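You operate a simulated robot arm through the tools that you are given. There is no shell and no other tool.

You run a simulated robot arm. Do the job below in one go: nothing can be reset, and whatever is moved stays where it is left.

## Task
Load the block from the yellow frame and leave the ready lamp green.
Fine: clamped in the locked jig, slide in and locked, depth dial at 8 mm, ready button pressed.

Only the result counts: the job must be done as asked and must still hold three seconds after the hand-in. Knocking over, shifting, dropping, spilling or breaking anything else fails it.

## Robot
A 7-joint arm with a two-finger parallel gripper, fixed in place. Base frame: the origin is at the foot of the arm, x ahead of it, y to its left, z up; the work surface is at about z = 0.85. Units: m, rad, N and s.
Its first joint turns from -2.897 to 2.897 rad. Payload 3.43 kg.
The TCP is the grasp point between the finger pads, 0.03 m short of the fingertips. In the tool frame z runs along the fingers and y along their closing line. The gripper opens to 0.094 m. The fingers are 0.028 m wide and 0.01 m thick; the gripper's body (0.05 by 0.096 m) begins 0.055 m behind the TCP.
Orientation is that of the tool frame in the base frame, as [roll, pitch, yaw] about the fixed x, y, z axes, in that order (R = Rz(yaw) Ry(pitch) Rx(roll)). With the fingers straight down and closing along the base's y, the tool's x points along the base's -x, its y along +y and its z along -z.

## Interface
- The arm moves only by the tool nudge_tool. Its argument "increments" is text: rows parted by semicolons, each of 7 numbers parted by spaces: the shift along the tool's x, y, z in units of 100 mm (1.0 is 100 mm), then the turn, a rotation vector about the tool's x, y, z in units of 120 degrees (1.0 is 120 degrees), then the opening, from 0 (shut) to 1 (fully open). In form: tx ty tz rx ry rz hand; .... A call has 1 to 20 rows; each row is the pose to reach, as a shift and turn from the pose commanded when the call began, along the tool's axes at that moment. A call with a number of a shift or a turn outside -1 to 1 is refused whole. Rows are played at 5 a second. More than 0.05 m and 0.15 rad between two rows, or a gripper value outside its range, and nothing of the call is played. A pose out of reach is approached as far as the arm can. The call stops where the force on the tool passes 70 N (or 10 N more than at its start, if that is more) or the arm is blocked; 0.2 s more then pass. Each finger travels about 0.045 m/s and halts on what it meets, pressing with about 22 N; the grip force reading is that of the motor and also rises with nothing between the fingers. The clock runs only during rows and for 0.2 s after the last one: add rows that repeat a pose to give the fingers time. The reply holds the time, the measured pose of the TCP, the force on the tool along the base axes, the opening and the grip force, in the units named above and with some noise, with the torque about the TCP (base axes, N m) and any sound that the robot's microphone picked up.
- Cameras (640 x 400 px; columns grow to the right, rows downward): "scene" is fixed at [0.0487, -0.5025, 1.4188]; the picture's right is [-0.04, -1.00, 0.00], its down [-0.55, 0.02, -0.83] and it looks along [0.83, -0.03, -0.55] (base axes); focal length 364 px, centre (320, 200). "wrist" rides on the gripper at [0.076, 0.014, -0.102] in the tool frame; the picture's right is [-0.18, 0.98, 0.00], its down [-0.75, -0.14, -0.64] and it looks along [-0.63, -0.12, 0.77] (tool axes); focal length 243 px, centre (320, 200). There is no depth. A picture from a camera that has moved, and an enlarged one, comes with that camera's place and axes in the base frame and with its lens.
- camera(camera): a new picture of that camera. The clock stands still meanwhile.
- slide_trunk(by): slides the trunk up (or, below 0, down) by that many m; the arm rides with it, the base frame stays. It gives what a move gives, with no picture.
- inspect(camera, box): a new picture of the part [left, top, right, bottom] of that camera's present view, enlarged. The clock stands still meanwhile.
- close_job(): hands the job in; it is judged then, once.

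Nothing tells you positions but the pictures and the camera data. Unless the task says otherwise, let go and move clear before handing in.

The tools are called by a JSON object that holds its "op" and its "data". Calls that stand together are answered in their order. nudge_tool: Moves the arm, as the interface text tells. Its arguments: {"type":"object","properties":{"increments":{"type":"string"}},"required":["increments"]} The other tools are called the same way: slide_trunk (by) slides the trunk up or down; camera (camera) takes a picture; inspect (camera, box) takes an enlarged picture of a part of a camera's view; close_job () hands the job in.

At the start:

```text
clock: 0.0
position: [0.4352, -0.3845, 1.2198]
orientation: [-3.141, 0.001, 3.141]
ft_force: [0.4, -0.5, 0.2]
wrist_torque: [0.0, -0.03, 0.03]
gripper_width: 0.0938
finger_force: 0.1
trunk travel left (down, up): [-0.3, 0.19]
```

scene: 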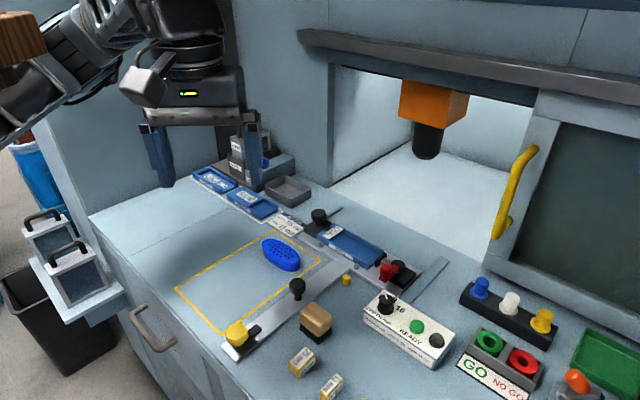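
wrist: 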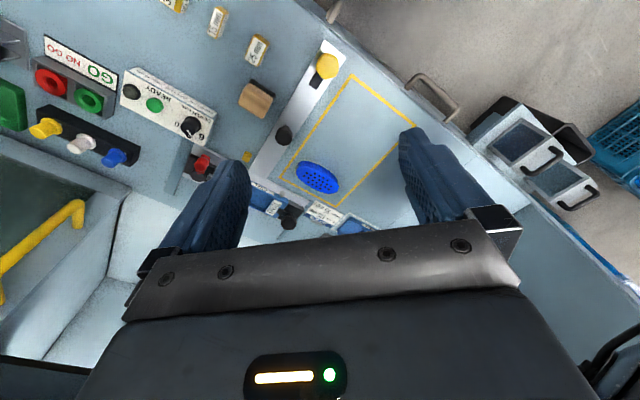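

I see a bench with a yellow frame that holds a blue oval block, a rail-like slide, a jig with a red knob, and a control box with a dial and a READY button. I'll enlarge the pictures first to identify the parts.

{"op": "inspect", "data": {"camera": "scene", "box": [160, 200, 360, 370]}}

{"op": "inspect", "data": {"camera": "scene", "box": [280, 190, 460, 310]}}

{"op": "inspect", "data": {"camera": "scene", "box": [350, 250, 560, 400]}}

{"op": "inspect", "data": {"camera": "wrist", "box": [100, 20, 420, 240]}}

{"op": "inspect", "data": {"camera": "scene", "box": [180, 120, 340, 240]}}

```text
2.35 times, centred on (260, 285) of scene
camera zoom: at [0.0487, -0.5025, 1.4188], right [-0.04, -1.0, 0.0], down [-0.55, 0.02, -0.83], along [0.83, -0.03, -0.55], focal length 857 px, centre (461, 0)
```

zoom: 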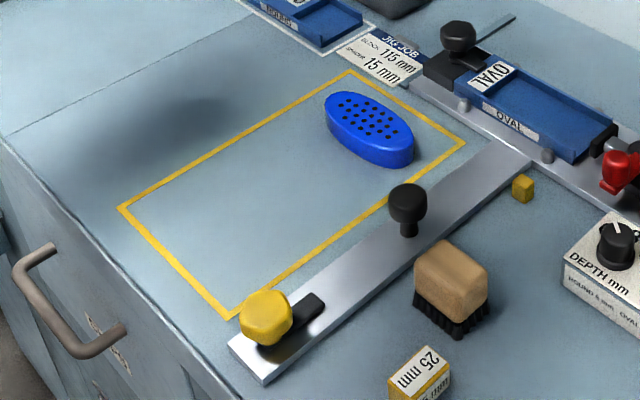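

```text
3.33 times, centred on (370, 250) of scene
camera zoom: at [0.0487, -0.5025, 1.4188], right [-0.04, -1.0, 0.0], down [-0.55, 0.02, -0.83], along [0.83, -0.03, -0.55], focal length 1214 px, centre (153, 33)
```

zoom: 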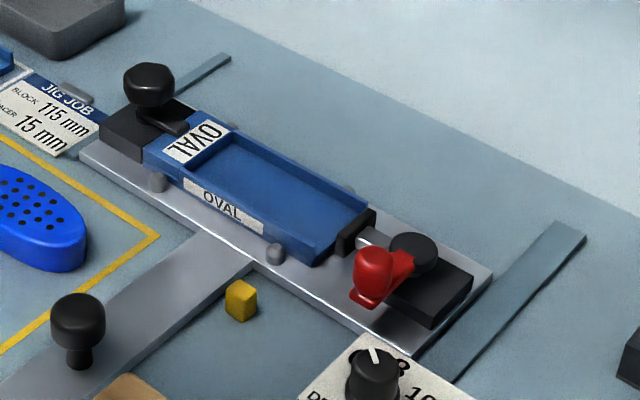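

```text
2.67 times, centred on (455, 325) of scene
camera zoom: at [0.0487, -0.5025, 1.4188], right [-0.04, -1.0, 0.0], down [-0.55, 0.02, -0.83], along [0.83, -0.03, -0.55], focal length 971 px, centre (-40, -133)
```

zoom: 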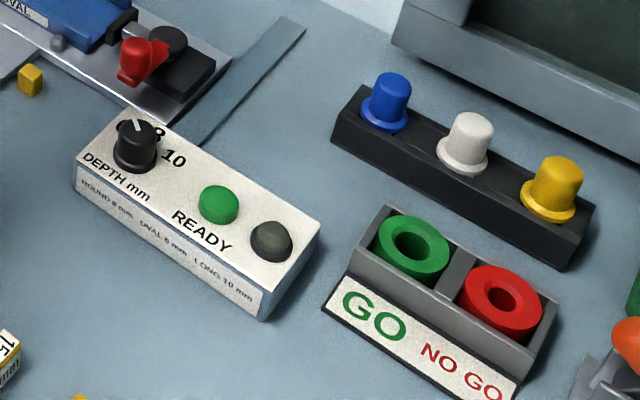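

```text
1.82 times, centred on (260, 130) of wrist
camera zoom: at [0.3571, -0.3706, 1.3227], right [0.18, 0.98, 0.0], down [0.75, -0.14, 0.64], along [0.63, -0.12, -0.77], focal length 441 px, centre (429, 327)
```

zoom: 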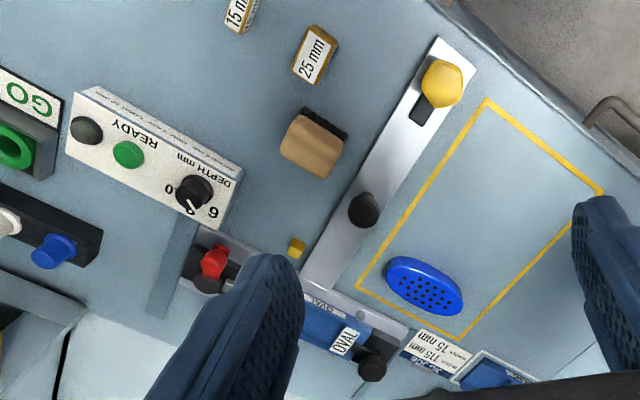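

```text
3.33 times, centred on (260, 180) of scene
camera zoom: at [0.0487, -0.5025, 1.4188], right [-0.04, -1.0, 0.0], down [-0.55, 0.02, -0.83], along [0.83, -0.03, -0.55], focal length 1214 px, centre (520, 267)
```

zoom: 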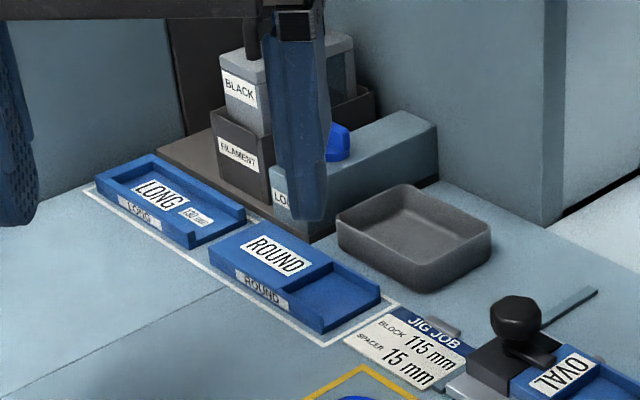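

The block is in the yellow frame, near (0.66, -0.44), with its long axis at about 45° in base. The bench is turned 45°, so its inward direction is about (0.71, -0.71). I'll turn the tool and move toward the jig for a closer look.

{"op": "nudge_tool", "data": {"increments": "-0.11 -0.11 0.08 0 0 0.0625 1; -0.22 -0.22 0.16 0 0 0.125 1; -0.33 -0.33 0.24 0 0 0.1875 1; -0.44 -0.44 0.32 0 0 0.25 1; -0.55 -0.55 0.4 0 0 0.3125 1; -0.7 -0.7 0.5 0 0 0.375 1"}}

```text
clock: 1.4
position: [0.5063, -0.4548, 1.1708]
orientation: [3.141, -0.001, 2.354]
ft_force: [-0.2, -0.7, -0.5]
wrist_torque: [-0.02, 0.01, 0.01]
gripper_width: 0.0939
finger_force: 0.1
trunk travel left (down, up): [-0.3, 0.19]
```

The tool now points along the bench axes (tool x toward the operator, tool y to bench left). I'll keep moving in over the jig and take pictures.

{"op": "nudge_tool", "data": {"increments": "-0.33 0.1 0.2 0 0 0 1; -0.66 0.2 0.4 0 0 0 1; -1.0 0.3 0.6 0 0 0 1"}}

{"op": "camera", "data": {"camera": "wrist"}}

{"op": "camera", "data": {"camera": "scene"}}

```text
clock: 2.2
position: [0.5962, -0.5044, 1.1091]
orientation: [3.141, 0.001, 2.357]
ft_force: [0.0, -0.5, -0.4]
wrist_torque: [0.01, 0.01, 0.0]
gripper_width: 0.0938
finger_force: 0.0
trunk travel left (down, up): [-0.3, 0.19]
```

```text
taken
camera wrist: at [0.5524, -0.4411, 1.2123], right [0.83, 0.56, 0.0], down [0.43, -0.63, 0.64], along [0.36, -0.53, -0.77], focal length 243 px, centre (320, 200)
```

wrist: 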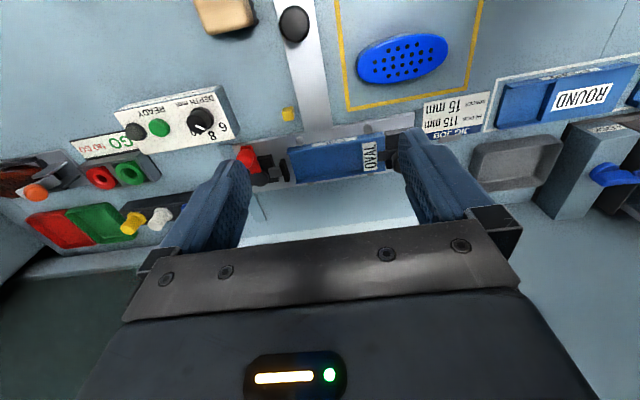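

```text
taken
```

scene: 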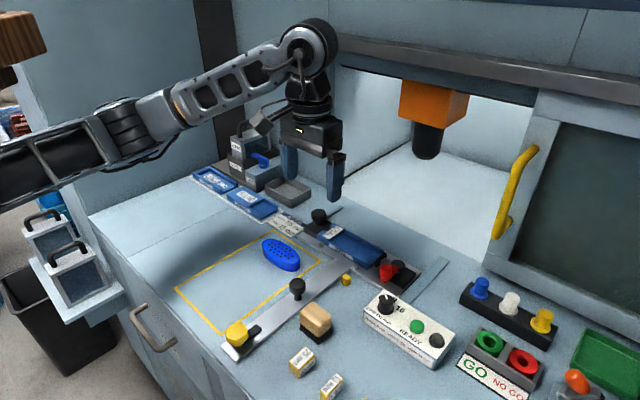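

The wrist view now shows the jig, the dial box, the block and the spare inserts. I'll enlarge each part.

{"op": "inspect", "data": {"camera": "wrist", "box": [220, 100, 440, 240]}}

{"op": "inspect", "data": {"camera": "wrist", "box": [100, 70, 260, 180]}}

{"op": "inspect", "data": {"camera": "scene", "box": [300, 200, 420, 290]}}

{"op": "inspect", "data": {"camera": "scene", "box": [210, 310, 290, 370]}}

{"op": "inspect", "data": {"camera": "scene", "box": [350, 280, 460, 370]}}

{"op": "inspect", "data": {"camera": "scene", "box": [260, 330, 360, 400]}}

```text
2.86 times, centred on (330, 170) of wrist
camera zoom: at [0.5524, -0.4411, 1.2123], right [0.83, 0.56, 0.0], down [0.43, -0.63, 0.64], along [0.36, -0.53, -0.77], focal length 693 px, centre (291, 286)
```

zoom: 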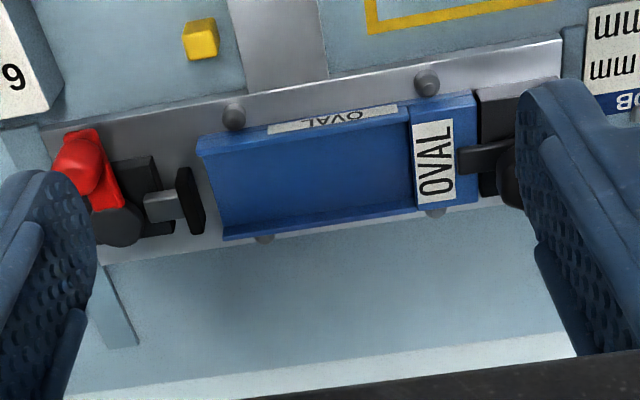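

```text
3.64 times, centred on (180, 125) of wrist
camera zoom: at [0.5524, -0.4411, 1.2123], right [0.83, 0.56, 0.0], down [0.43, -0.63, 0.64], along [0.36, -0.53, -0.77], focal length 882 px, centre (829, 473)
```

zoom: 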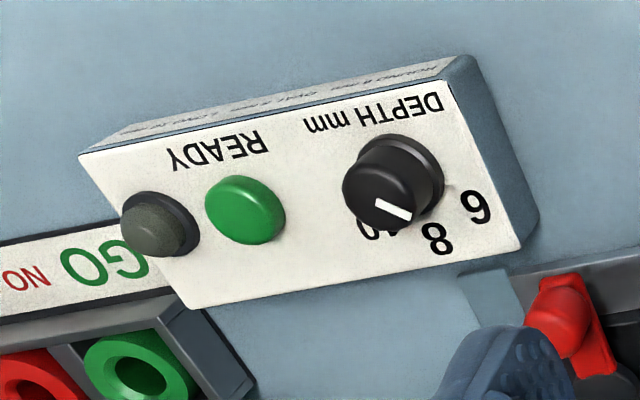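

```text
4.44 times, centred on (360, 245) of scene
camera zoom: at [0.0487, -0.5025, 1.4188], right [-0.04, -1.0, 0.0], down [-0.55, 0.02, -0.83], along [0.83, -0.03, -0.55], focal length 1619 px, centre (142, 0)
```

zoom: 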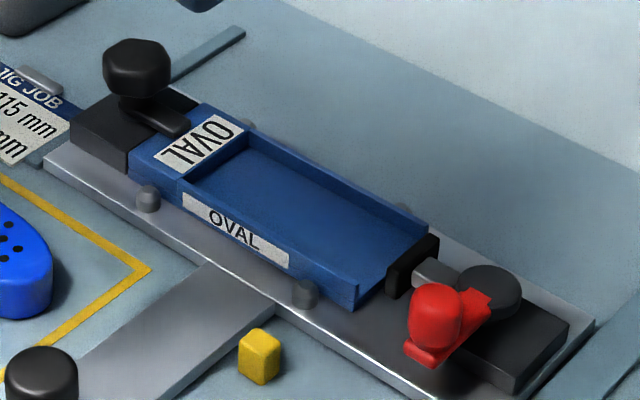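

```text
6.67 times, centred on (250, 340) of scene
camera zoom: at [0.0487, -0.5025, 1.4188], right [-0.04, -1.0, 0.0], down [-0.55, 0.02, -0.83], along [0.83, -0.03, -0.55], focal length 2428 px, centre (787, -733)
```

zoom: 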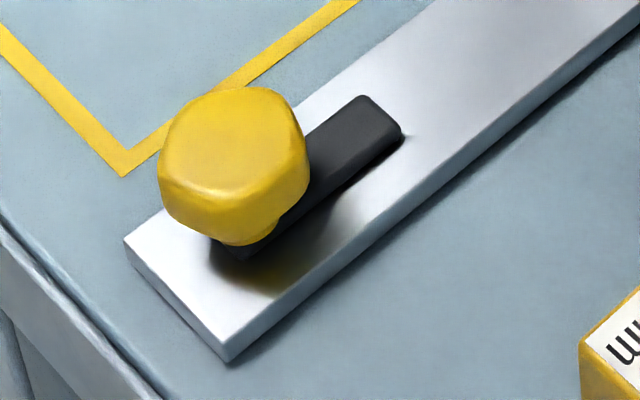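

```text
4.44 times, centred on (405, 325) of scene
camera zoom: at [0.0487, -0.5025, 1.4188], right [-0.04, -1.0, 0.0], down [-0.55, 0.02, -0.83], along [0.83, -0.03, -0.55], focal length 1619 px, centre (-58, -356)
```

zoom: 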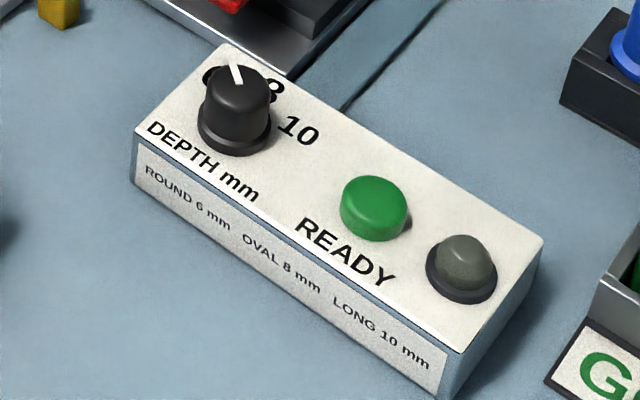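

```text
5.71 times, centred on (310, 365) of scene
camera zoom: at [0.0487, -0.5025, 1.4188], right [-0.04, -1.0, 0.0], down [-0.55, 0.02, -0.83], along [0.83, -0.03, -0.55], focal length 2081 px, centre (377, -743)
```

zoom: 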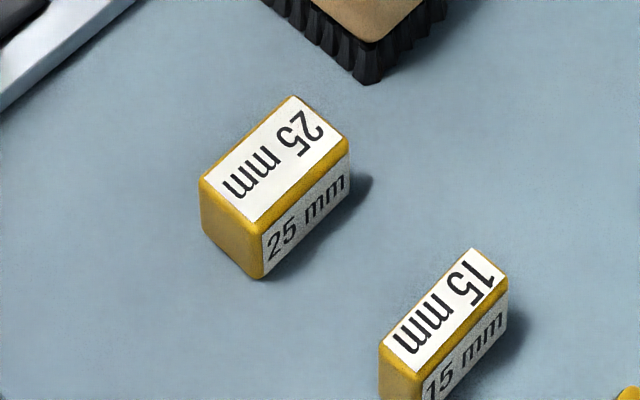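

The jig holds an OVAL insert under a black swing lock, and its red lever drives a plunger. The job card says block 115 mm, spacer 15 mm, and the box says OVAL 8 mm. I'll go closer above the jig to measure it.

{"op": "nudge_tool", "data": {"increments": "-0.33 -0.05 0.33 0 0 0 1; -0.66 -0.1 0.66 0 0 0 1; -1.0 -0.15 1.0 0 0 0 1"}}

{"op": "camera", "data": {"camera": "wrist"}}

{"op": "inspect", "data": {"camera": "wrist", "box": [160, 20, 480, 220]}}

```text
clock: 3.0
position: [0.6584, -0.5846, 1.0078]
orientation: [-3.141, 0.0, 2.356]
ft_force: [0.1, 0.3, 0.4]
wrist_torque: [0.01, 0.0, 0.02]
gripper_width: 0.094
finger_force: 0.1
trunk travel left (down, up): [-0.3, 0.19]
```

```text
taken
camera wrist: at [0.6139, -0.521, 1.1115], right [0.83, 0.56, 0.0], down [0.43, -0.63, 0.64], along [0.36, -0.53, -0.77], focal length 243 px, centre (320, 200)
```

wrist: 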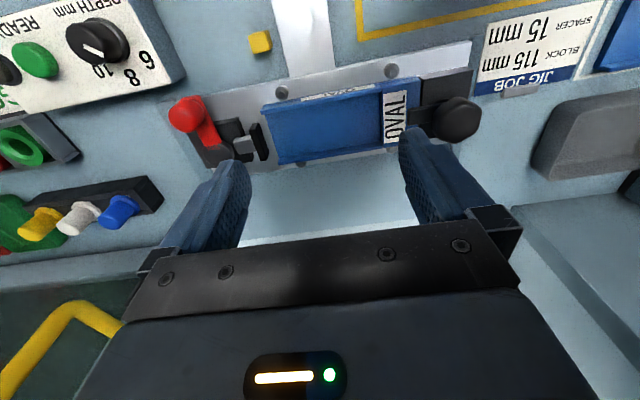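

```text
2.00 times, centred on (320, 120) of wrist
camera zoom: at [0.6139, -0.521, 1.1115], right [0.83, 0.56, 0.0], down [0.43, -0.63, 0.64], along [0.36, -0.53, -0.77], focal length 485 px, centre (320, 360)
```

zoom: 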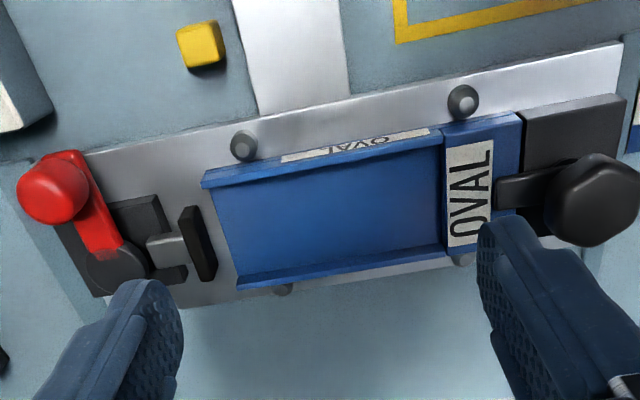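

From above I can make out the insert, stop wall, plunger pad, lock knob and red lever. I'll enlarge these and the spare inserts and card, since the block, pocket and plunger lengths need accurate measuring.

{"op": "inspect", "data": {"camera": "wrist", "box": [160, 70, 300, 190]}}

{"op": "inspect", "data": {"camera": "wrist", "box": [370, 50, 510, 160]}}

{"op": "inspect", "data": {"camera": "scene", "box": [180, 150, 320, 240]}}

{"op": "inspect", "data": {"camera": "scene", "box": [240, 220, 320, 280]}}

{"op": "inspect", "data": {"camera": "scene", "box": [370, 240, 430, 290]}}

```text
3.33 times, centred on (230, 130) of wrist
camera zoom: at [0.6139, -0.521, 1.1115], right [0.83, 0.56, 0.0], down [0.43, -0.63, 0.64], along [0.36, -0.53, -0.77], focal length 809 px, centre (620, 433)
```

zoom: 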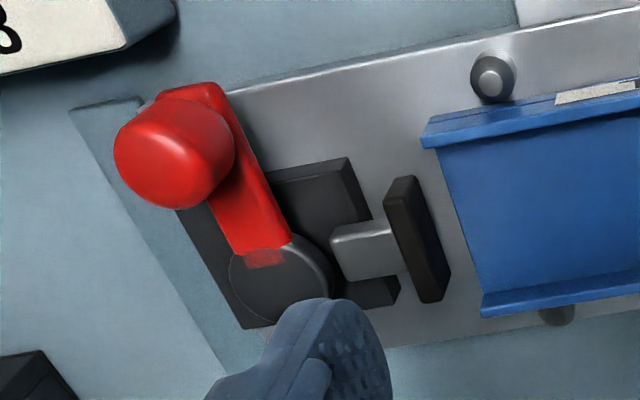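

```text
3.64 times, centred on (440, 105) of wrist
camera zoom: at [0.6139, -0.521, 1.1115], right [0.83, 0.56, 0.0], down [0.43, -0.63, 0.64], along [0.36, -0.53, -0.77], focal length 882 px, centre (-116, 546)
```

zoom: 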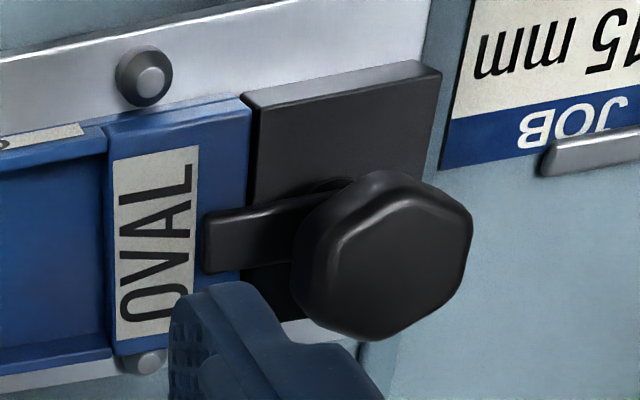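

```text
4.44 times, centred on (250, 195) of scene
camera zoom: at [0.0487, -0.5025, 1.4188], right [-0.04, -1.0, 0.0], down [-0.55, 0.02, -0.83], along [0.83, -0.03, -0.55], focal length 1619 px, centre (631, 222)
```

zoom: 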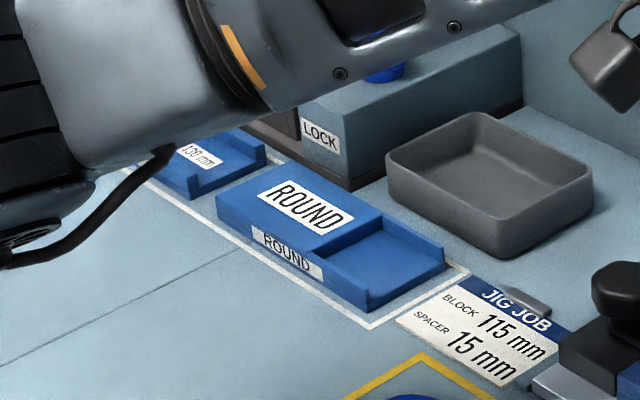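

```text
6.67 times, centred on (280, 250) of scene
camera zoom: at [0.0487, -0.5025, 1.4188], right [-0.04, -1.0, 0.0], down [-0.55, 0.02, -0.83], along [0.83, -0.03, -0.55], focal length 2428 px, centre (587, -133)
```

zoom: 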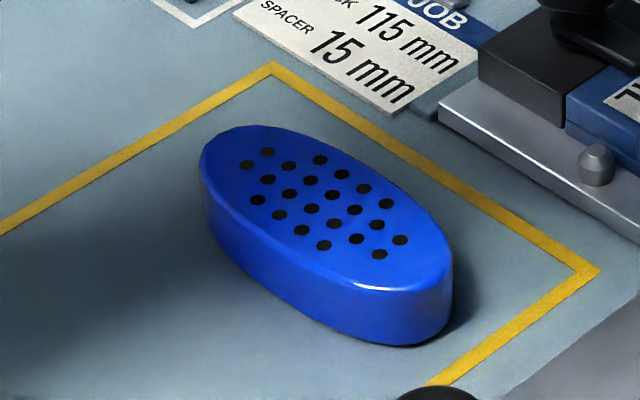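

```text
8.00 times, centred on (400, 265) of scene
camera zoom: at [0.0487, -0.5025, 1.4188], right [-0.04, -1.0, 0.0], down [-0.55, 0.02, -0.83], along [0.83, -0.03, -0.55], focal length 2913 px, centre (-320, -320)
```

zoom: 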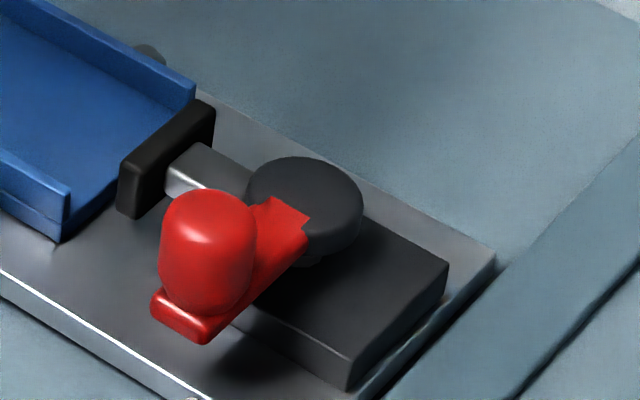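

The spare LONG insert is marked 130 mm, so it matters how long this block and the OVAL pocket really are. I'll look at the block from above with the same geometry.

{"op": "nudge_tool", "data": {"increments": "0.33 0.33 0 0 0 0 1; 0.66 0.66 0 0 0 0 1; 1.0 1.0 0 0 0 0 1"}}

{"op": "camera", "data": {"camera": "wrist"}}

{"op": "inspect", "data": {"camera": "wrist", "box": [200, 20, 440, 170]}}

```text
clock: 3.8
position: [0.6568, -0.4457, 1.0116]
orientation: [3.141, 0.001, 2.356]
ft_force: [-1.1, -0.7, -1.0]
wrist_torque: [0.02, -0.06, 0.0]
gripper_width: 0.0939
finger_force: 0.0
trunk travel left (down, up): [-0.3, 0.19]
```

```text
taken
camera wrist: at [0.611, -0.3825, 1.1147], right [0.83, 0.56, 0.0], down [0.43, -0.63, 0.64], along [0.36, -0.53, -0.77], focal length 243 px, centre (320, 200)
```

wrist: 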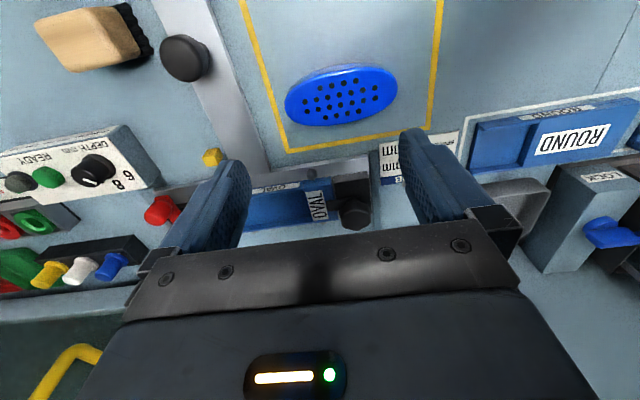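

```text
2.67 times, centred on (320, 95) of wrist
camera zoom: at [0.611, -0.3825, 1.1147], right [0.83, 0.56, 0.0], down [0.43, -0.63, 0.64], along [0.36, -0.53, -0.77], focal length 647 px, centre (320, 480)
```

zoom: 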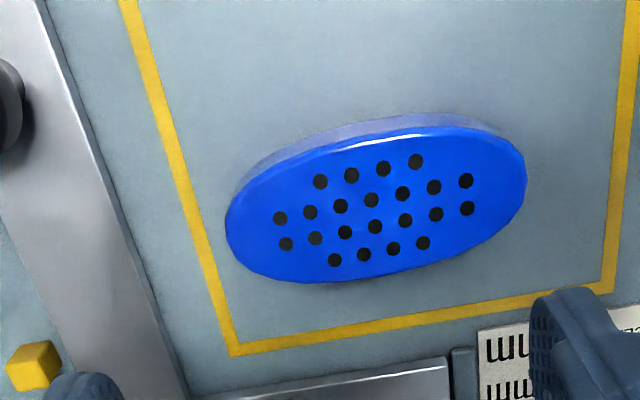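

The block measures about 106–110 mm long and 24 mm high, aligned with the bench. A box labelled "LOCK" with a blue handle sits at the rear left, so I'll zoom in on that and re-measure the block tips.

{"op": "inspect", "data": {"camera": "wrist", "box": [480, 80, 640, 280]}}

{"op": "inspect", "data": {"camera": "wrist", "box": [275, 50, 345, 140]}}

{"op": "inspect", "data": {"camera": "wrist", "box": [345, 50, 415, 140]}}

{"op": "inspect", "data": {"camera": "scene", "box": [180, 120, 320, 240]}}

```text
2.00 times, centred on (560, 180) of wrist
camera zoom: at [0.611, -0.3825, 1.1147], right [0.83, 0.56, 0.0], down [0.43, -0.63, 0.64], along [0.36, -0.53, -0.77], focal length 485 px, centre (-160, 240)
```

zoom: 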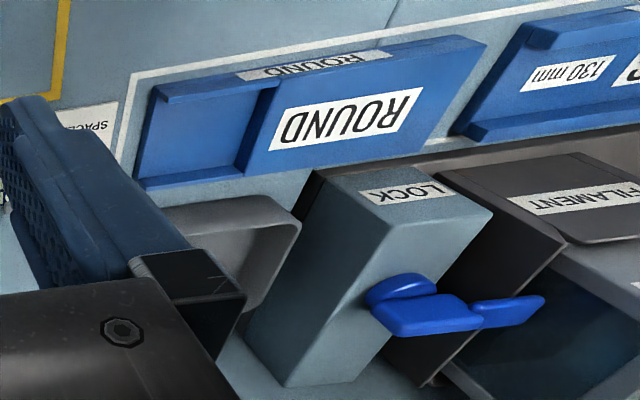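

```text
4.44 times, centred on (310, 95) of wrist
camera zoom: at [0.611, -0.3825, 1.1147], right [0.83, 0.56, 0.0], down [0.43, -0.63, 0.64], along [0.36, -0.53, -0.77], focal length 1078 px, centre (364, 667)
```

zoom: 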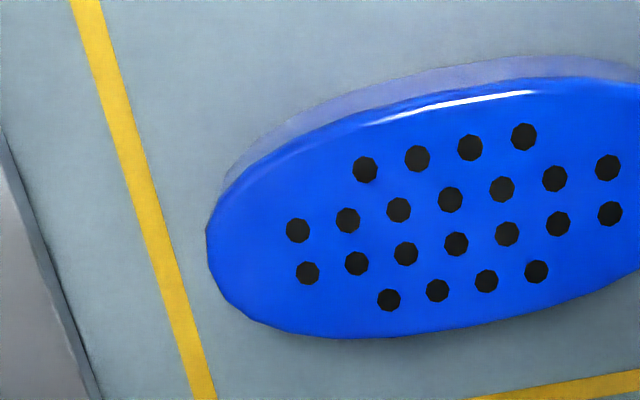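

```text
4.44 times, centred on (380, 95) of wrist
camera zoom: at [0.611, -0.3825, 1.1147], right [0.83, 0.56, 0.0], down [0.43, -0.63, 0.64], along [0.36, -0.53, -0.77], focal length 1078 px, centre (53, 667)
```

zoom: 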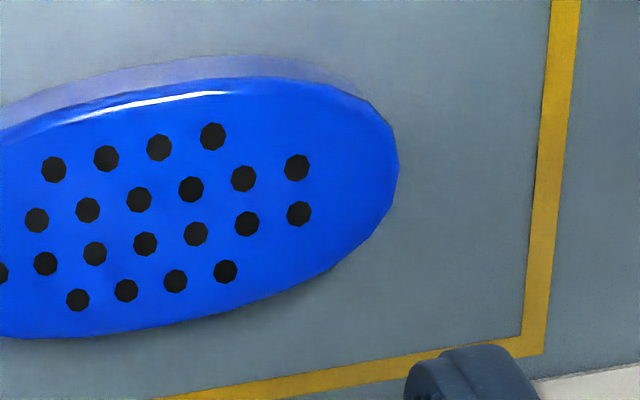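

```text
3.33 times, centred on (250, 180) of scene
camera zoom: at [0.0487, -0.5025, 1.4188], right [-0.04, -1.0, 0.0], down [-0.55, 0.02, -0.83], along [0.83, -0.03, -0.55], focal length 1214 px, centre (553, 267)
```

zoom: 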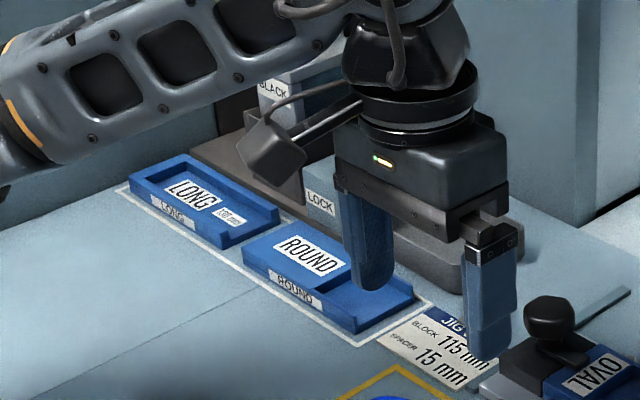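

The block is centred near bench p≈0.778, q≈0.167 and is about 108 × 51 × 24 mm. Stop to retracted pad measures about 119 mm, so it should fit the OVAL pocket without a spacer. I'll turn the gripper 90° so it closes across the block's width.

{"op": "nudge_tool", "data": {"increments": "0 0.03 0 0 0 -0.0682 0.85; 0 0.06 0 0 0 -0.1364 0.85; 0 0.09 0 0 0 -0.2046 0.85; 0 0.12 0 0 0 -0.2728 0.85; 0 0.15 0 0 0 -0.341 0.85; 0 0.174 0 0 0 -0.4092 0.85; 0.016 0.174 0 0 0 -0.4774 0.85; 0.016 0.174 0 0 0 -0.5456 0.85; 0.016 0.174 0 0 0 -0.6138 0.85; 0.016 0.174 0 0 0 -0.682 0.85; 0.016 0.174 0 0 0 -0.75 0.85"}}

{"op": "camera", "data": {"camera": "wrist"}}

{"op": "camera", "data": {"camera": "scene"}}

```text
clock: 6.2
position: [0.6672, -0.4298, 1.0093]
orientation: [-3.141, 0.001, -2.354]
ft_force: [-0.2, 0.2, 0.5]
wrist_torque: [0.05, 0.03, -0.03]
gripper_width: 0.08
finger_force: 0.1
trunk travel left (down, up): [-0.3, 0.19]
```

```text
taken
camera wrist: at [0.6021, -0.475, 1.1122], right [-0.57, 0.82, 0.0], down [0.63, 0.43, 0.64], along [0.53, 0.36, -0.77], focal length 243 px, centre (320, 200)
```

wrist: 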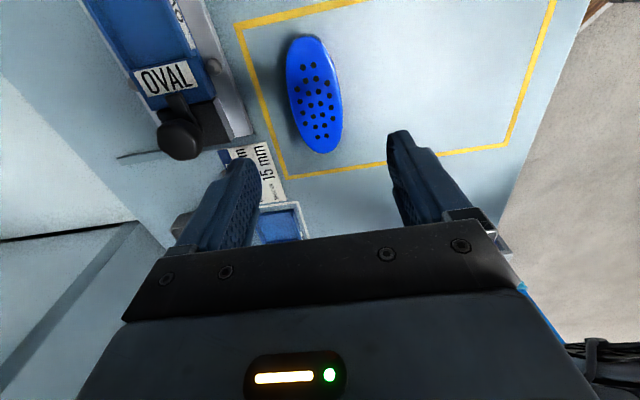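

```text
taken
```

scene: 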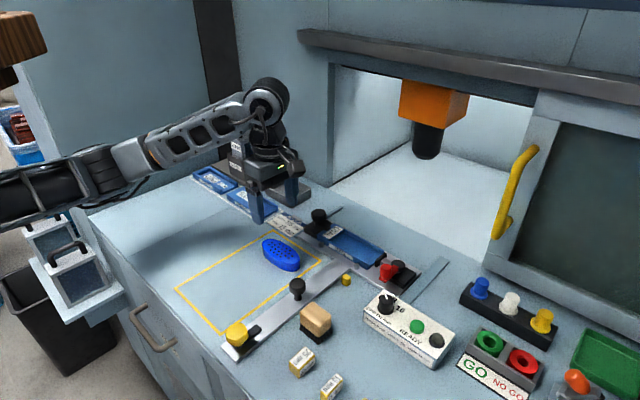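

The gripper now closes across the bench direction and the block is in view. I'll zoom in to refine its centre before descending.

{"op": "inspect", "data": {"camera": "wrist", "box": [250, 20, 390, 170]}}

{"op": "inspect", "data": {"camera": "wrist", "box": [70, 0, 260, 170]}}

```text
2.67 times, centred on (320, 95) of wrist
camera zoom: at [0.6021, -0.475, 1.1122], right [-0.57, 0.82, 0.0], down [0.63, 0.43, 0.64], along [0.53, 0.36, -0.77], focal length 647 px, centre (320, 480)
```

zoom: 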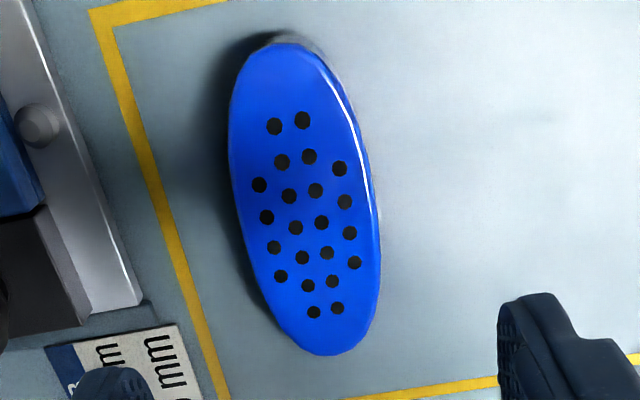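

```text
2.35 times, centred on (165, 85) of wrist
camera zoom: at [0.6021, -0.475, 1.1122], right [-0.57, 0.82, 0.0], down [0.63, 0.43, 0.64], along [0.53, 0.36, -0.77], focal length 571 px, centre (685, 471)
```

zoom: 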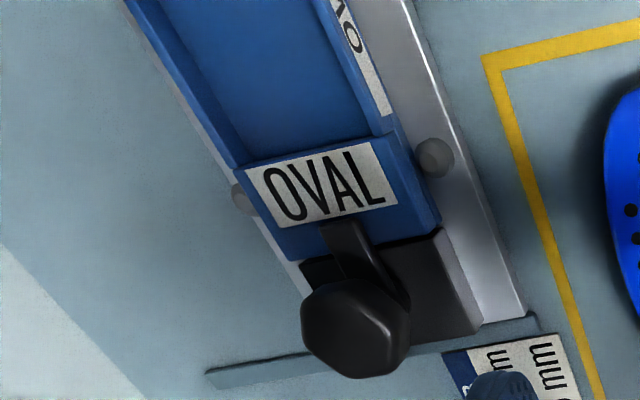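

The block centre is at p≈0.781, q≈0.1665, with a width of 50 mm. I'll centre on it and descend, gripping only the upper half so the fingers clear the pocket walls later.

{"op": "nudge_tool", "data": {"increments": "0.014 -0.05 0.3 0 0 0 0.85; 0.014 -0.05 0.65 0 0 0 0.85; 0.014 -0.05 1.0 0 0 0 0.85; 0.014 -0.05 1.0 0 0 0 0.85"}}

{"op": "camera", "data": {"camera": "wrist"}}

```text
clock: 7.2
position: [0.6704, -0.4368, 0.9066]
orientation: [3.141, -0.001, -2.355]
ft_force: [0.1, 1.0, -0.3]
wrist_torque: [0.0, 0.03, 0.0]
gripper_width: 0.0801
finger_force: 0.0
trunk travel left (down, up): [-0.3, 0.19]
```

```text
taken
camera wrist: at [0.6053, -0.4805, 1.0101], right [-0.56, 0.83, 0.0], down [0.63, 0.43, 0.64], along [0.53, 0.36, -0.77], focal length 243 px, centre (320, 200)
```

wrist: 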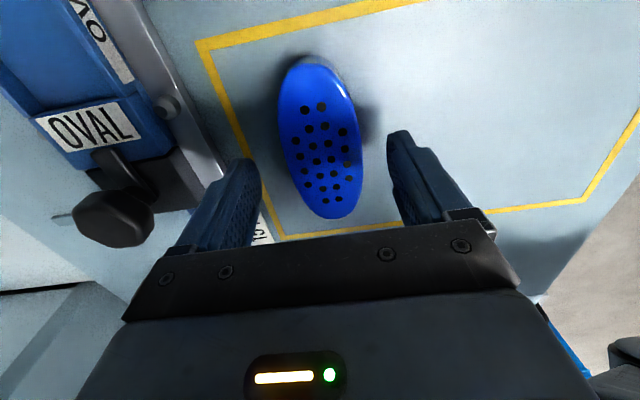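

The gripper is centred over the block to within a few millimetres. I'll go down the last 14 mm and close on it.

{"op": "nudge_tool", "data": {"increments": "0 0 0.15 0 0 0 0.85; 0 0 0.15 0 0 0 0.6; 0 0 0.15 0 0 0 0.4; 0 0 0.15 0 0 0 0.3; 0 0 0.15 0 0 0 0.3; 0 0 0.15 0 0 0 0.3"}}

{"op": "camera", "data": {"camera": "wrist"}}

{"op": "inspect", "data": {"camera": "scene", "box": [220, 190, 340, 290]}}

```text
clock: 8.6
position: [0.6695, -0.4346, 0.8927]
orientation: [3.141, 0.001, -2.357]
ft_force: [0.0, 0.1, 1.2]
wrist_torque: [0.0, 0.0, -0.06]
gripper_width: 0.049
finger_force: 22.4
trunk travel left (down, up): [-0.3, 0.19]
```

```text
taken
camera wrist: at [0.6045, -0.4795, 0.9961], right [-0.56, 0.83, 0.0], down [0.63, 0.43, 0.64], along [0.53, 0.36, -0.77], focal length 243 px, centre (320, 200)
```

wrist: 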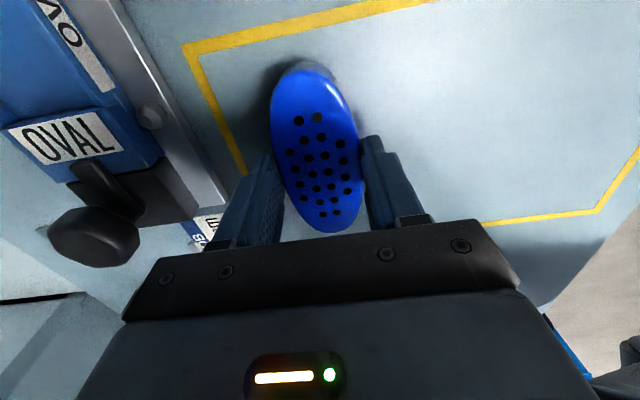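

```text
4.00 times, centred on (280, 240) of scene
camera zoom: at [0.0487, -0.5025, 1.4188], right [-0.04, -1.0, 0.0], down [-0.55, 0.02, -0.83], along [0.83, -0.03, -0.55], focal length 1457 px, centre (480, 40)
```

zoom: 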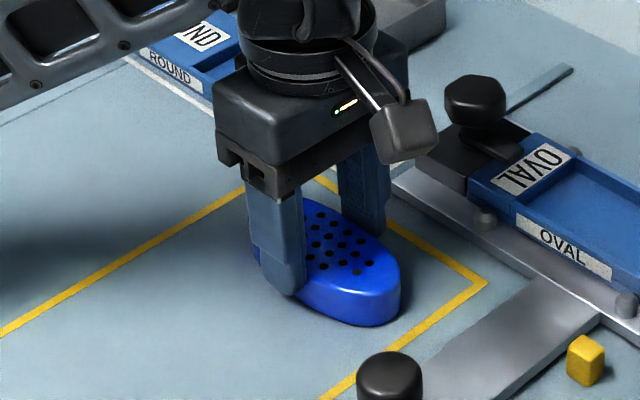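

The block is gripped at 49 mm width. I'll check its alignment in the fingers by zooming on the hole pattern.

{"op": "inspect", "data": {"camera": "wrist", "box": [240, 50, 400, 250]}}

```text
2.00 times, centred on (320, 150) of wrist
camera zoom: at [0.6045, -0.4795, 0.9961], right [-0.56, 0.83, 0.0], down [0.63, 0.43, 0.64], along [0.53, 0.36, -0.77], focal length 485 px, centre (320, 300)
```

zoom: 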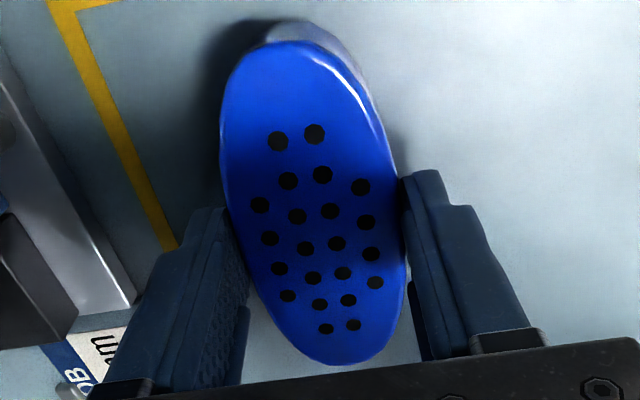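

The block sits square and centred in the grip. I'll lift it and move along the bench to a spot in front of the pocket, where the camera can see the pocket clearly.

{"op": "nudge_tool", "data": {"increments": "0 0 -0.2 0 0 0 0.3; 0 0 -0.5 0 0 0 0.3; 0 0 -0.8 0 0 0 0.3; 0.3 0 -0.8 0 0 0 0.3; 0.65 0 -0.8 0 0 0 0.3; 1.0 0 -0.8 0 0 0 0.3; 1.0 0 -0.8 0 0 0 0.3"}}

{"op": "camera", "data": {"camera": "wrist"}}

{"op": "inspect", "data": {"camera": "wrist", "box": [0, 20, 280, 200]}}

{"op": "inspect", "data": {"camera": "scene", "box": [260, 190, 420, 300]}}

```text
clock: 10.2
position: [0.5984, -0.5057, 0.9752]
orientation: [3.142, -0.001, -2.356]
ft_force: [0.2, 1.0, -1.0]
wrist_torque: [0.03, -0.04, -0.02]
gripper_width: 0.0282
finger_force: 0.1
trunk travel left (down, up): [-0.3, 0.19]
```

```text
taken
camera wrist: at [0.5331, -0.5494, 1.0783], right [-0.57, 0.82, 0.0], down [0.63, 0.43, 0.64], along [0.53, 0.36, -0.77], focal length 243 px, centre (320, 200)
```

wrist: 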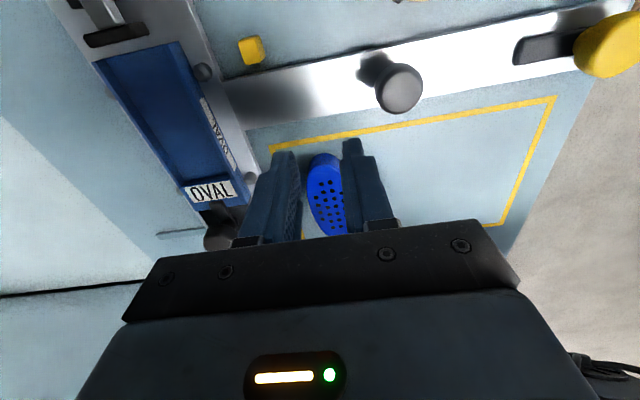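

```text
2.22 times, centred on (140, 110) of wrist
camera zoom: at [0.5331, -0.5494, 1.0783], right [-0.57, 0.82, 0.0], down [0.63, 0.43, 0.64], along [0.53, 0.36, -0.77], focal length 539 px, centre (720, 400)
```

zoom: 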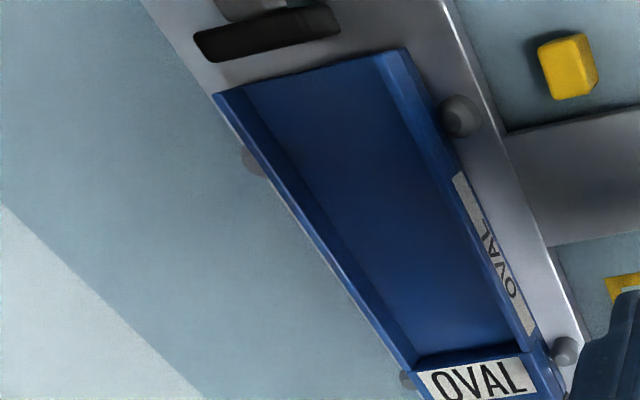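

```text
3.64 times, centred on (340, 245) of scene
camera zoom: at [0.0487, -0.5025, 1.4188], right [-0.04, -1.0, 0.0], down [-0.55, 0.02, -0.83], along [0.83, -0.03, -0.55], focal length 1324 px, centre (247, 36)
```

zoom: 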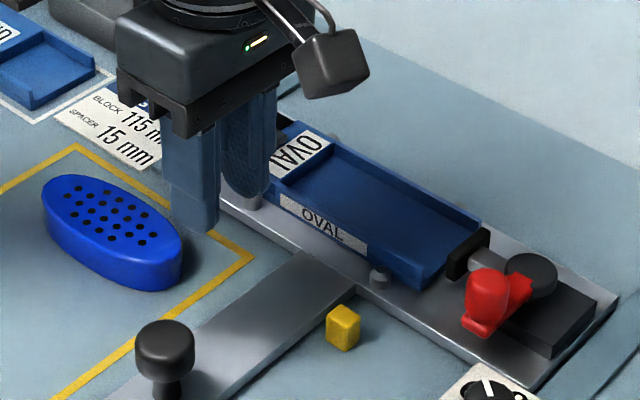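

The block slipped out of the shallow grip and is still in the frame, apparently undisturbed, so I need a deeper grasp. This view shows the pocket well, so I'll zoom in to measure wall height and width first.

{"op": "inspect", "data": {"camera": "wrist", "box": [80, 20, 220, 120]}}

{"op": "inspect", "data": {"camera": "wrist", "box": [140, 110, 270, 220]}}

{"op": "inspect", "data": {"camera": "scene", "box": [345, 240, 405, 280]}}

{"op": "inspect", "data": {"camera": "scene", "box": [260, 230, 320, 275]}}

```text
4.00 times, centred on (150, 70) of wrist
camera zoom: at [0.5331, -0.5494, 1.0783], right [-0.57, 0.82, 0.0], down [0.63, 0.43, 0.64], along [0.53, 0.36, -0.77], focal length 970 px, centre (1000, 720)
```

zoom: 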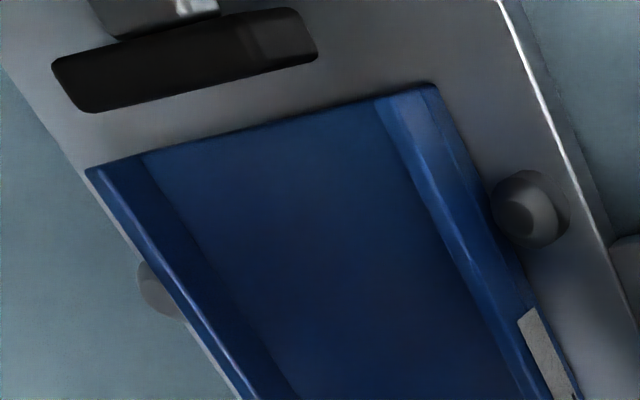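

```text
3.64 times, centred on (205, 165) of wrist
camera zoom: at [0.5331, -0.5494, 1.0783], right [-0.57, 0.82, 0.0], down [0.63, 0.43, 0.64], along [0.53, 0.36, -0.77], focal length 882 px, centre (738, 327)
```

zoom: 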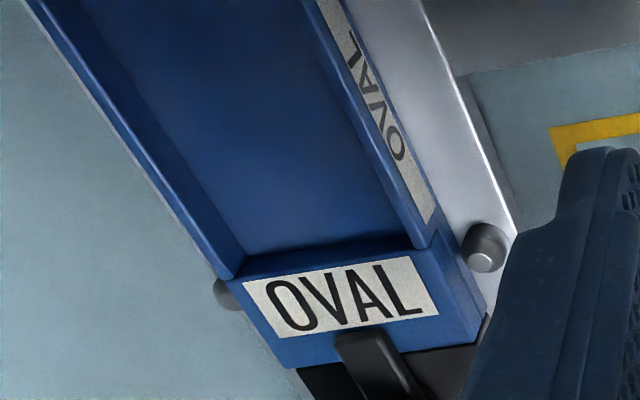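

```text
10.00 times, centred on (375, 260) of scene
camera zoom: at [0.0487, -0.5025, 1.4188], right [-0.04, -1.0, 0.0], down [-0.55, 0.02, -0.83], along [0.83, -0.03, -0.55], focal length 3642 px, centre (-230, -400)
```

zoom: 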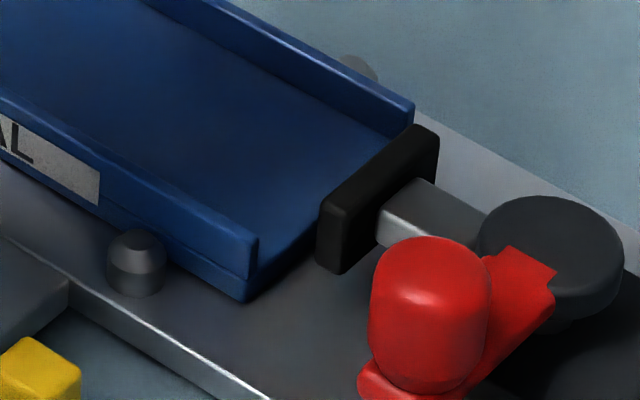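

```text
8.89 times, centred on (290, 252) of scene
camera zoom: at [0.0487, -0.5025, 1.4188], right [-0.04, -1.0, 0.0], down [-0.55, 0.02, -0.83], along [0.83, -0.03, -0.55], focal length 3237 px, centre (587, -267)
```

zoom: 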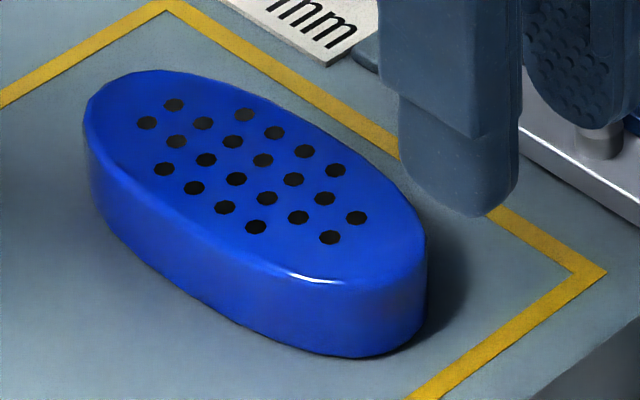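

The pocket floor is about 10 mm above the jig plate with 10 mm walls, and inside it is about 55 mm wide, centred near p≈0.904. I'll go back above the block, opening the fingers on the way, and check its position before gripping deeper.

{"op": "nudge_tool", "data": {"increments": "-0.3 0 0 0 0 0 0.85; -0.65 0 0 0 0 0 0.85; -1.0 0 0 0 0 0 0.85; -1.0 0 0.25 0 0 0 0.85; -1.0 0 0.25 0 0 0 0.85"}}

{"op": "camera", "data": {"camera": "wrist"}}

{"op": "inspect", "data": {"camera": "wrist", "box": [240, 30, 400, 230]}}

```text
clock: 11.4
position: [0.6695, -0.4331, 0.9498]
orientation: [-3.141, 0.001, -2.357]
ft_force: [0.5, 0.1, -1.0]
wrist_torque: [0.02, 0.0, 0.01]
gripper_width: 0.0798
finger_force: 0.0
trunk travel left (down, up): [-0.3, 0.19]
```

```text
taken
camera wrist: at [0.6041, -0.4778, 1.053], right [-0.56, 0.83, 0.0], down [0.63, 0.43, 0.64], along [0.53, 0.36, -0.77], focal length 243 px, centre (320, 200)
```

wrist: 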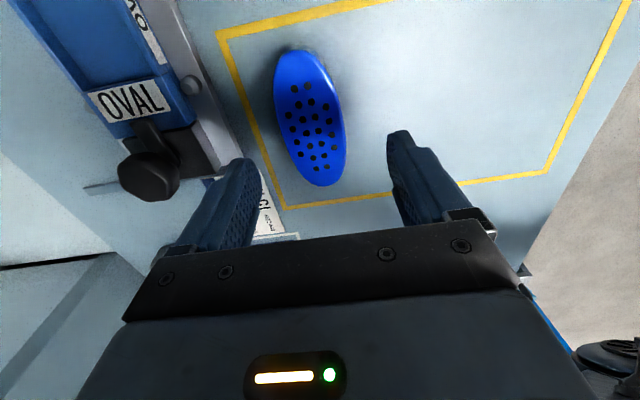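

```text
2.00 times, centred on (320, 130) of wrist
camera zoom: at [0.6041, -0.4778, 1.053], right [-0.56, 0.83, 0.0], down [0.63, 0.43, 0.64], along [0.53, 0.36, -0.77], focal length 485 px, centre (320, 340)
```

zoom: 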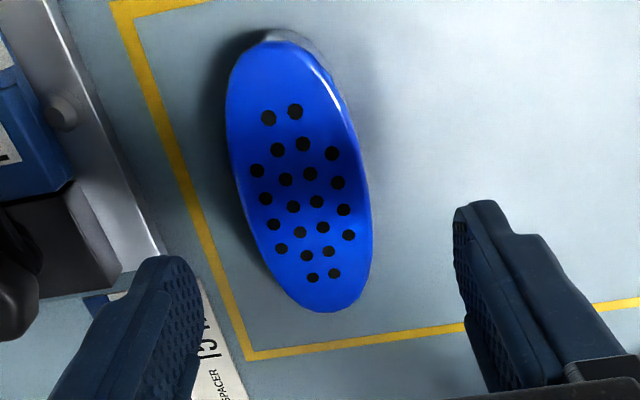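

The block shifted about 5 mm inward and turned about 2° but is still flat in the frame. I'll re-centre, go deeper (tips about 8 mm above the table), grip, and test with a slow small lift.

{"op": "nudge_tool", "data": {"increments": "0 -0.06 0.2 0 0 0 0.85; 0 -0.06 0.45 0 0 0 0.85; 0 -0.06 0.62 0 0 0 0.85; 0 -0.06 0.62 0 0 0 0.7; 0 -0.06 0.62 0 0 0 0.5; 0 -0.06 0.62 0 0 0 0.3; 0 -0.06 0.62 0 0 0 0.2; 0 -0.06 0.62 0 0 0 0.2; 0 -0.06 0.62 0 0 0 0.2"}}

{"op": "nudge_tool", "data": {"increments": "0 0 -0.03 0 0 0 0.2; 0 0 -0.06 0 0 0 0.2; 0 0 -0.1 0 0 0 0.2; 0 0 -0.15 0 0 0 0.2; 0 0 -0.2 0 0 0 0.2"}}

{"op": "inspect", "data": {"camera": "scene", "box": [220, 190, 340, 290]}}

{"op": "camera", "data": {"camera": "wrist"}}

```text
clock: 13.4
position: [0.6728, -0.4385, 0.8869]
orientation: [-3.142, 0.001, -2.356]
ft_force: [-0.1, -0.2, 0.7]
wrist_torque: [-0.02, 0.03, 0.0]
gripper_width: 0.0491
finger_force: 22.0
trunk travel left (down, up): [-0.3, 0.19]
```

```text
clock: 14.6
position: [0.6752, -0.439, 0.9084]
orientation: [-3.141, 0.001, -2.356]
ft_force: [0.6, 0.1, -0.3]
wrist_torque: [0.02, -0.05, 0.03]
gripper_width: 0.0492
finger_force: 22.1
trunk travel left (down, up): [-0.3, 0.19]
```

```text
4.00 times, centred on (280, 240) of scene
camera zoom: at [0.0487, -0.5025, 1.4188], right [-0.04, -1.0, 0.0], down [-0.55, 0.02, -0.83], along [0.83, -0.03, -0.55], focal length 1457 px, centre (480, 40)
```

zoom: 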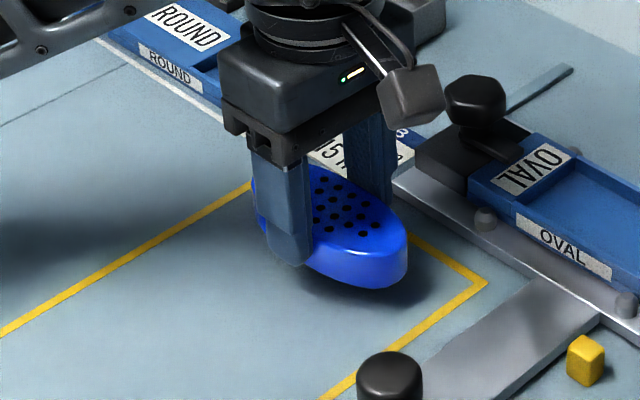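

```text
taken
camera wrist: at [0.6109, -0.4834, 1.0113], right [-0.57, 0.82, 0.0], down [0.63, 0.43, 0.64], along [0.53, 0.36, -0.77], focal length 243 px, centre (320, 200)
```

wrist: 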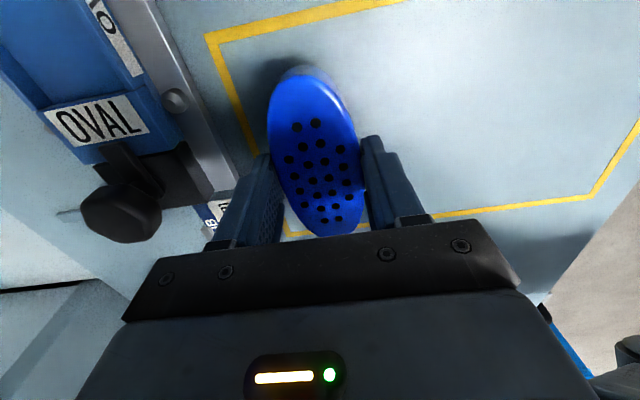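

The block is held at 49 mm and lifted 20 mm off the table. I'll raise it slowly, then carry it sideways to the pocket's position along the bench.

{"op": "nudge_tool", "data": {"increments": "0 0 -0.08 0 0 0 0.2; 0 0 -0.18 0 0 0 0.2; 0 0 -0.3 0 0 0 0.2; 0 0 -0.42 0 0 0 0.2; 0 0 -0.54 0 0 0 0.2; 0 0 -0.62 0 0 0 0.2; 0 0 -0.65 0 0 0 0.2"}}

{"op": "inspect", "data": {"camera": "wrist", "box": [240, 40, 400, 240]}}

{"op": "inspect", "data": {"camera": "scene", "box": [220, 170, 340, 270]}}

```text
clock: 16.2
position: [0.6756, -0.4384, 0.9718]
orientation: [3.141, 0.0, -2.357]
ft_force: [0.9, 0.2, -0.2]
wrist_torque: [0.0, 0.04, -0.01]
gripper_width: 0.049
finger_force: 21.9
trunk travel left (down, up): [-0.3, 0.19]
```

```text
2.00 times, centred on (320, 140) of wrist
camera zoom: at [0.6098, -0.4824, 1.0754], right [-0.56, 0.83, 0.0], down [0.63, 0.43, 0.64], along [0.53, 0.36, -0.77], focal length 485 px, centre (320, 320)
```

zoom: 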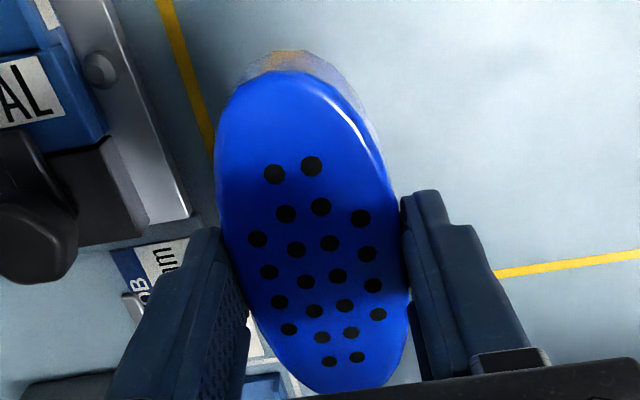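

```text
4.00 times, centred on (280, 220) of scene
camera zoom: at [0.0487, -0.5025, 1.4188], right [-0.04, -1.0, 0.0], down [-0.55, 0.02, -0.83], along [0.83, -0.03, -0.55], focal length 1457 px, centre (480, 120)
```

zoom: 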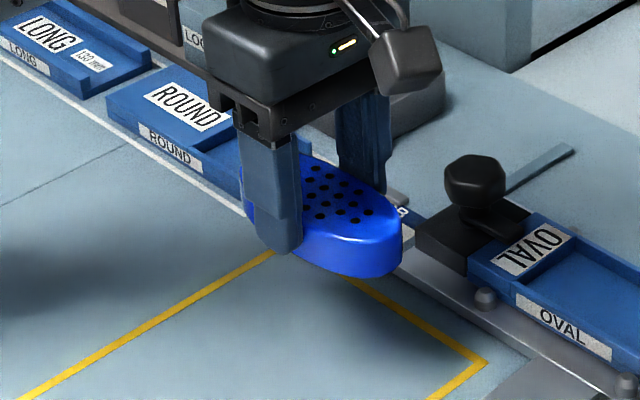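

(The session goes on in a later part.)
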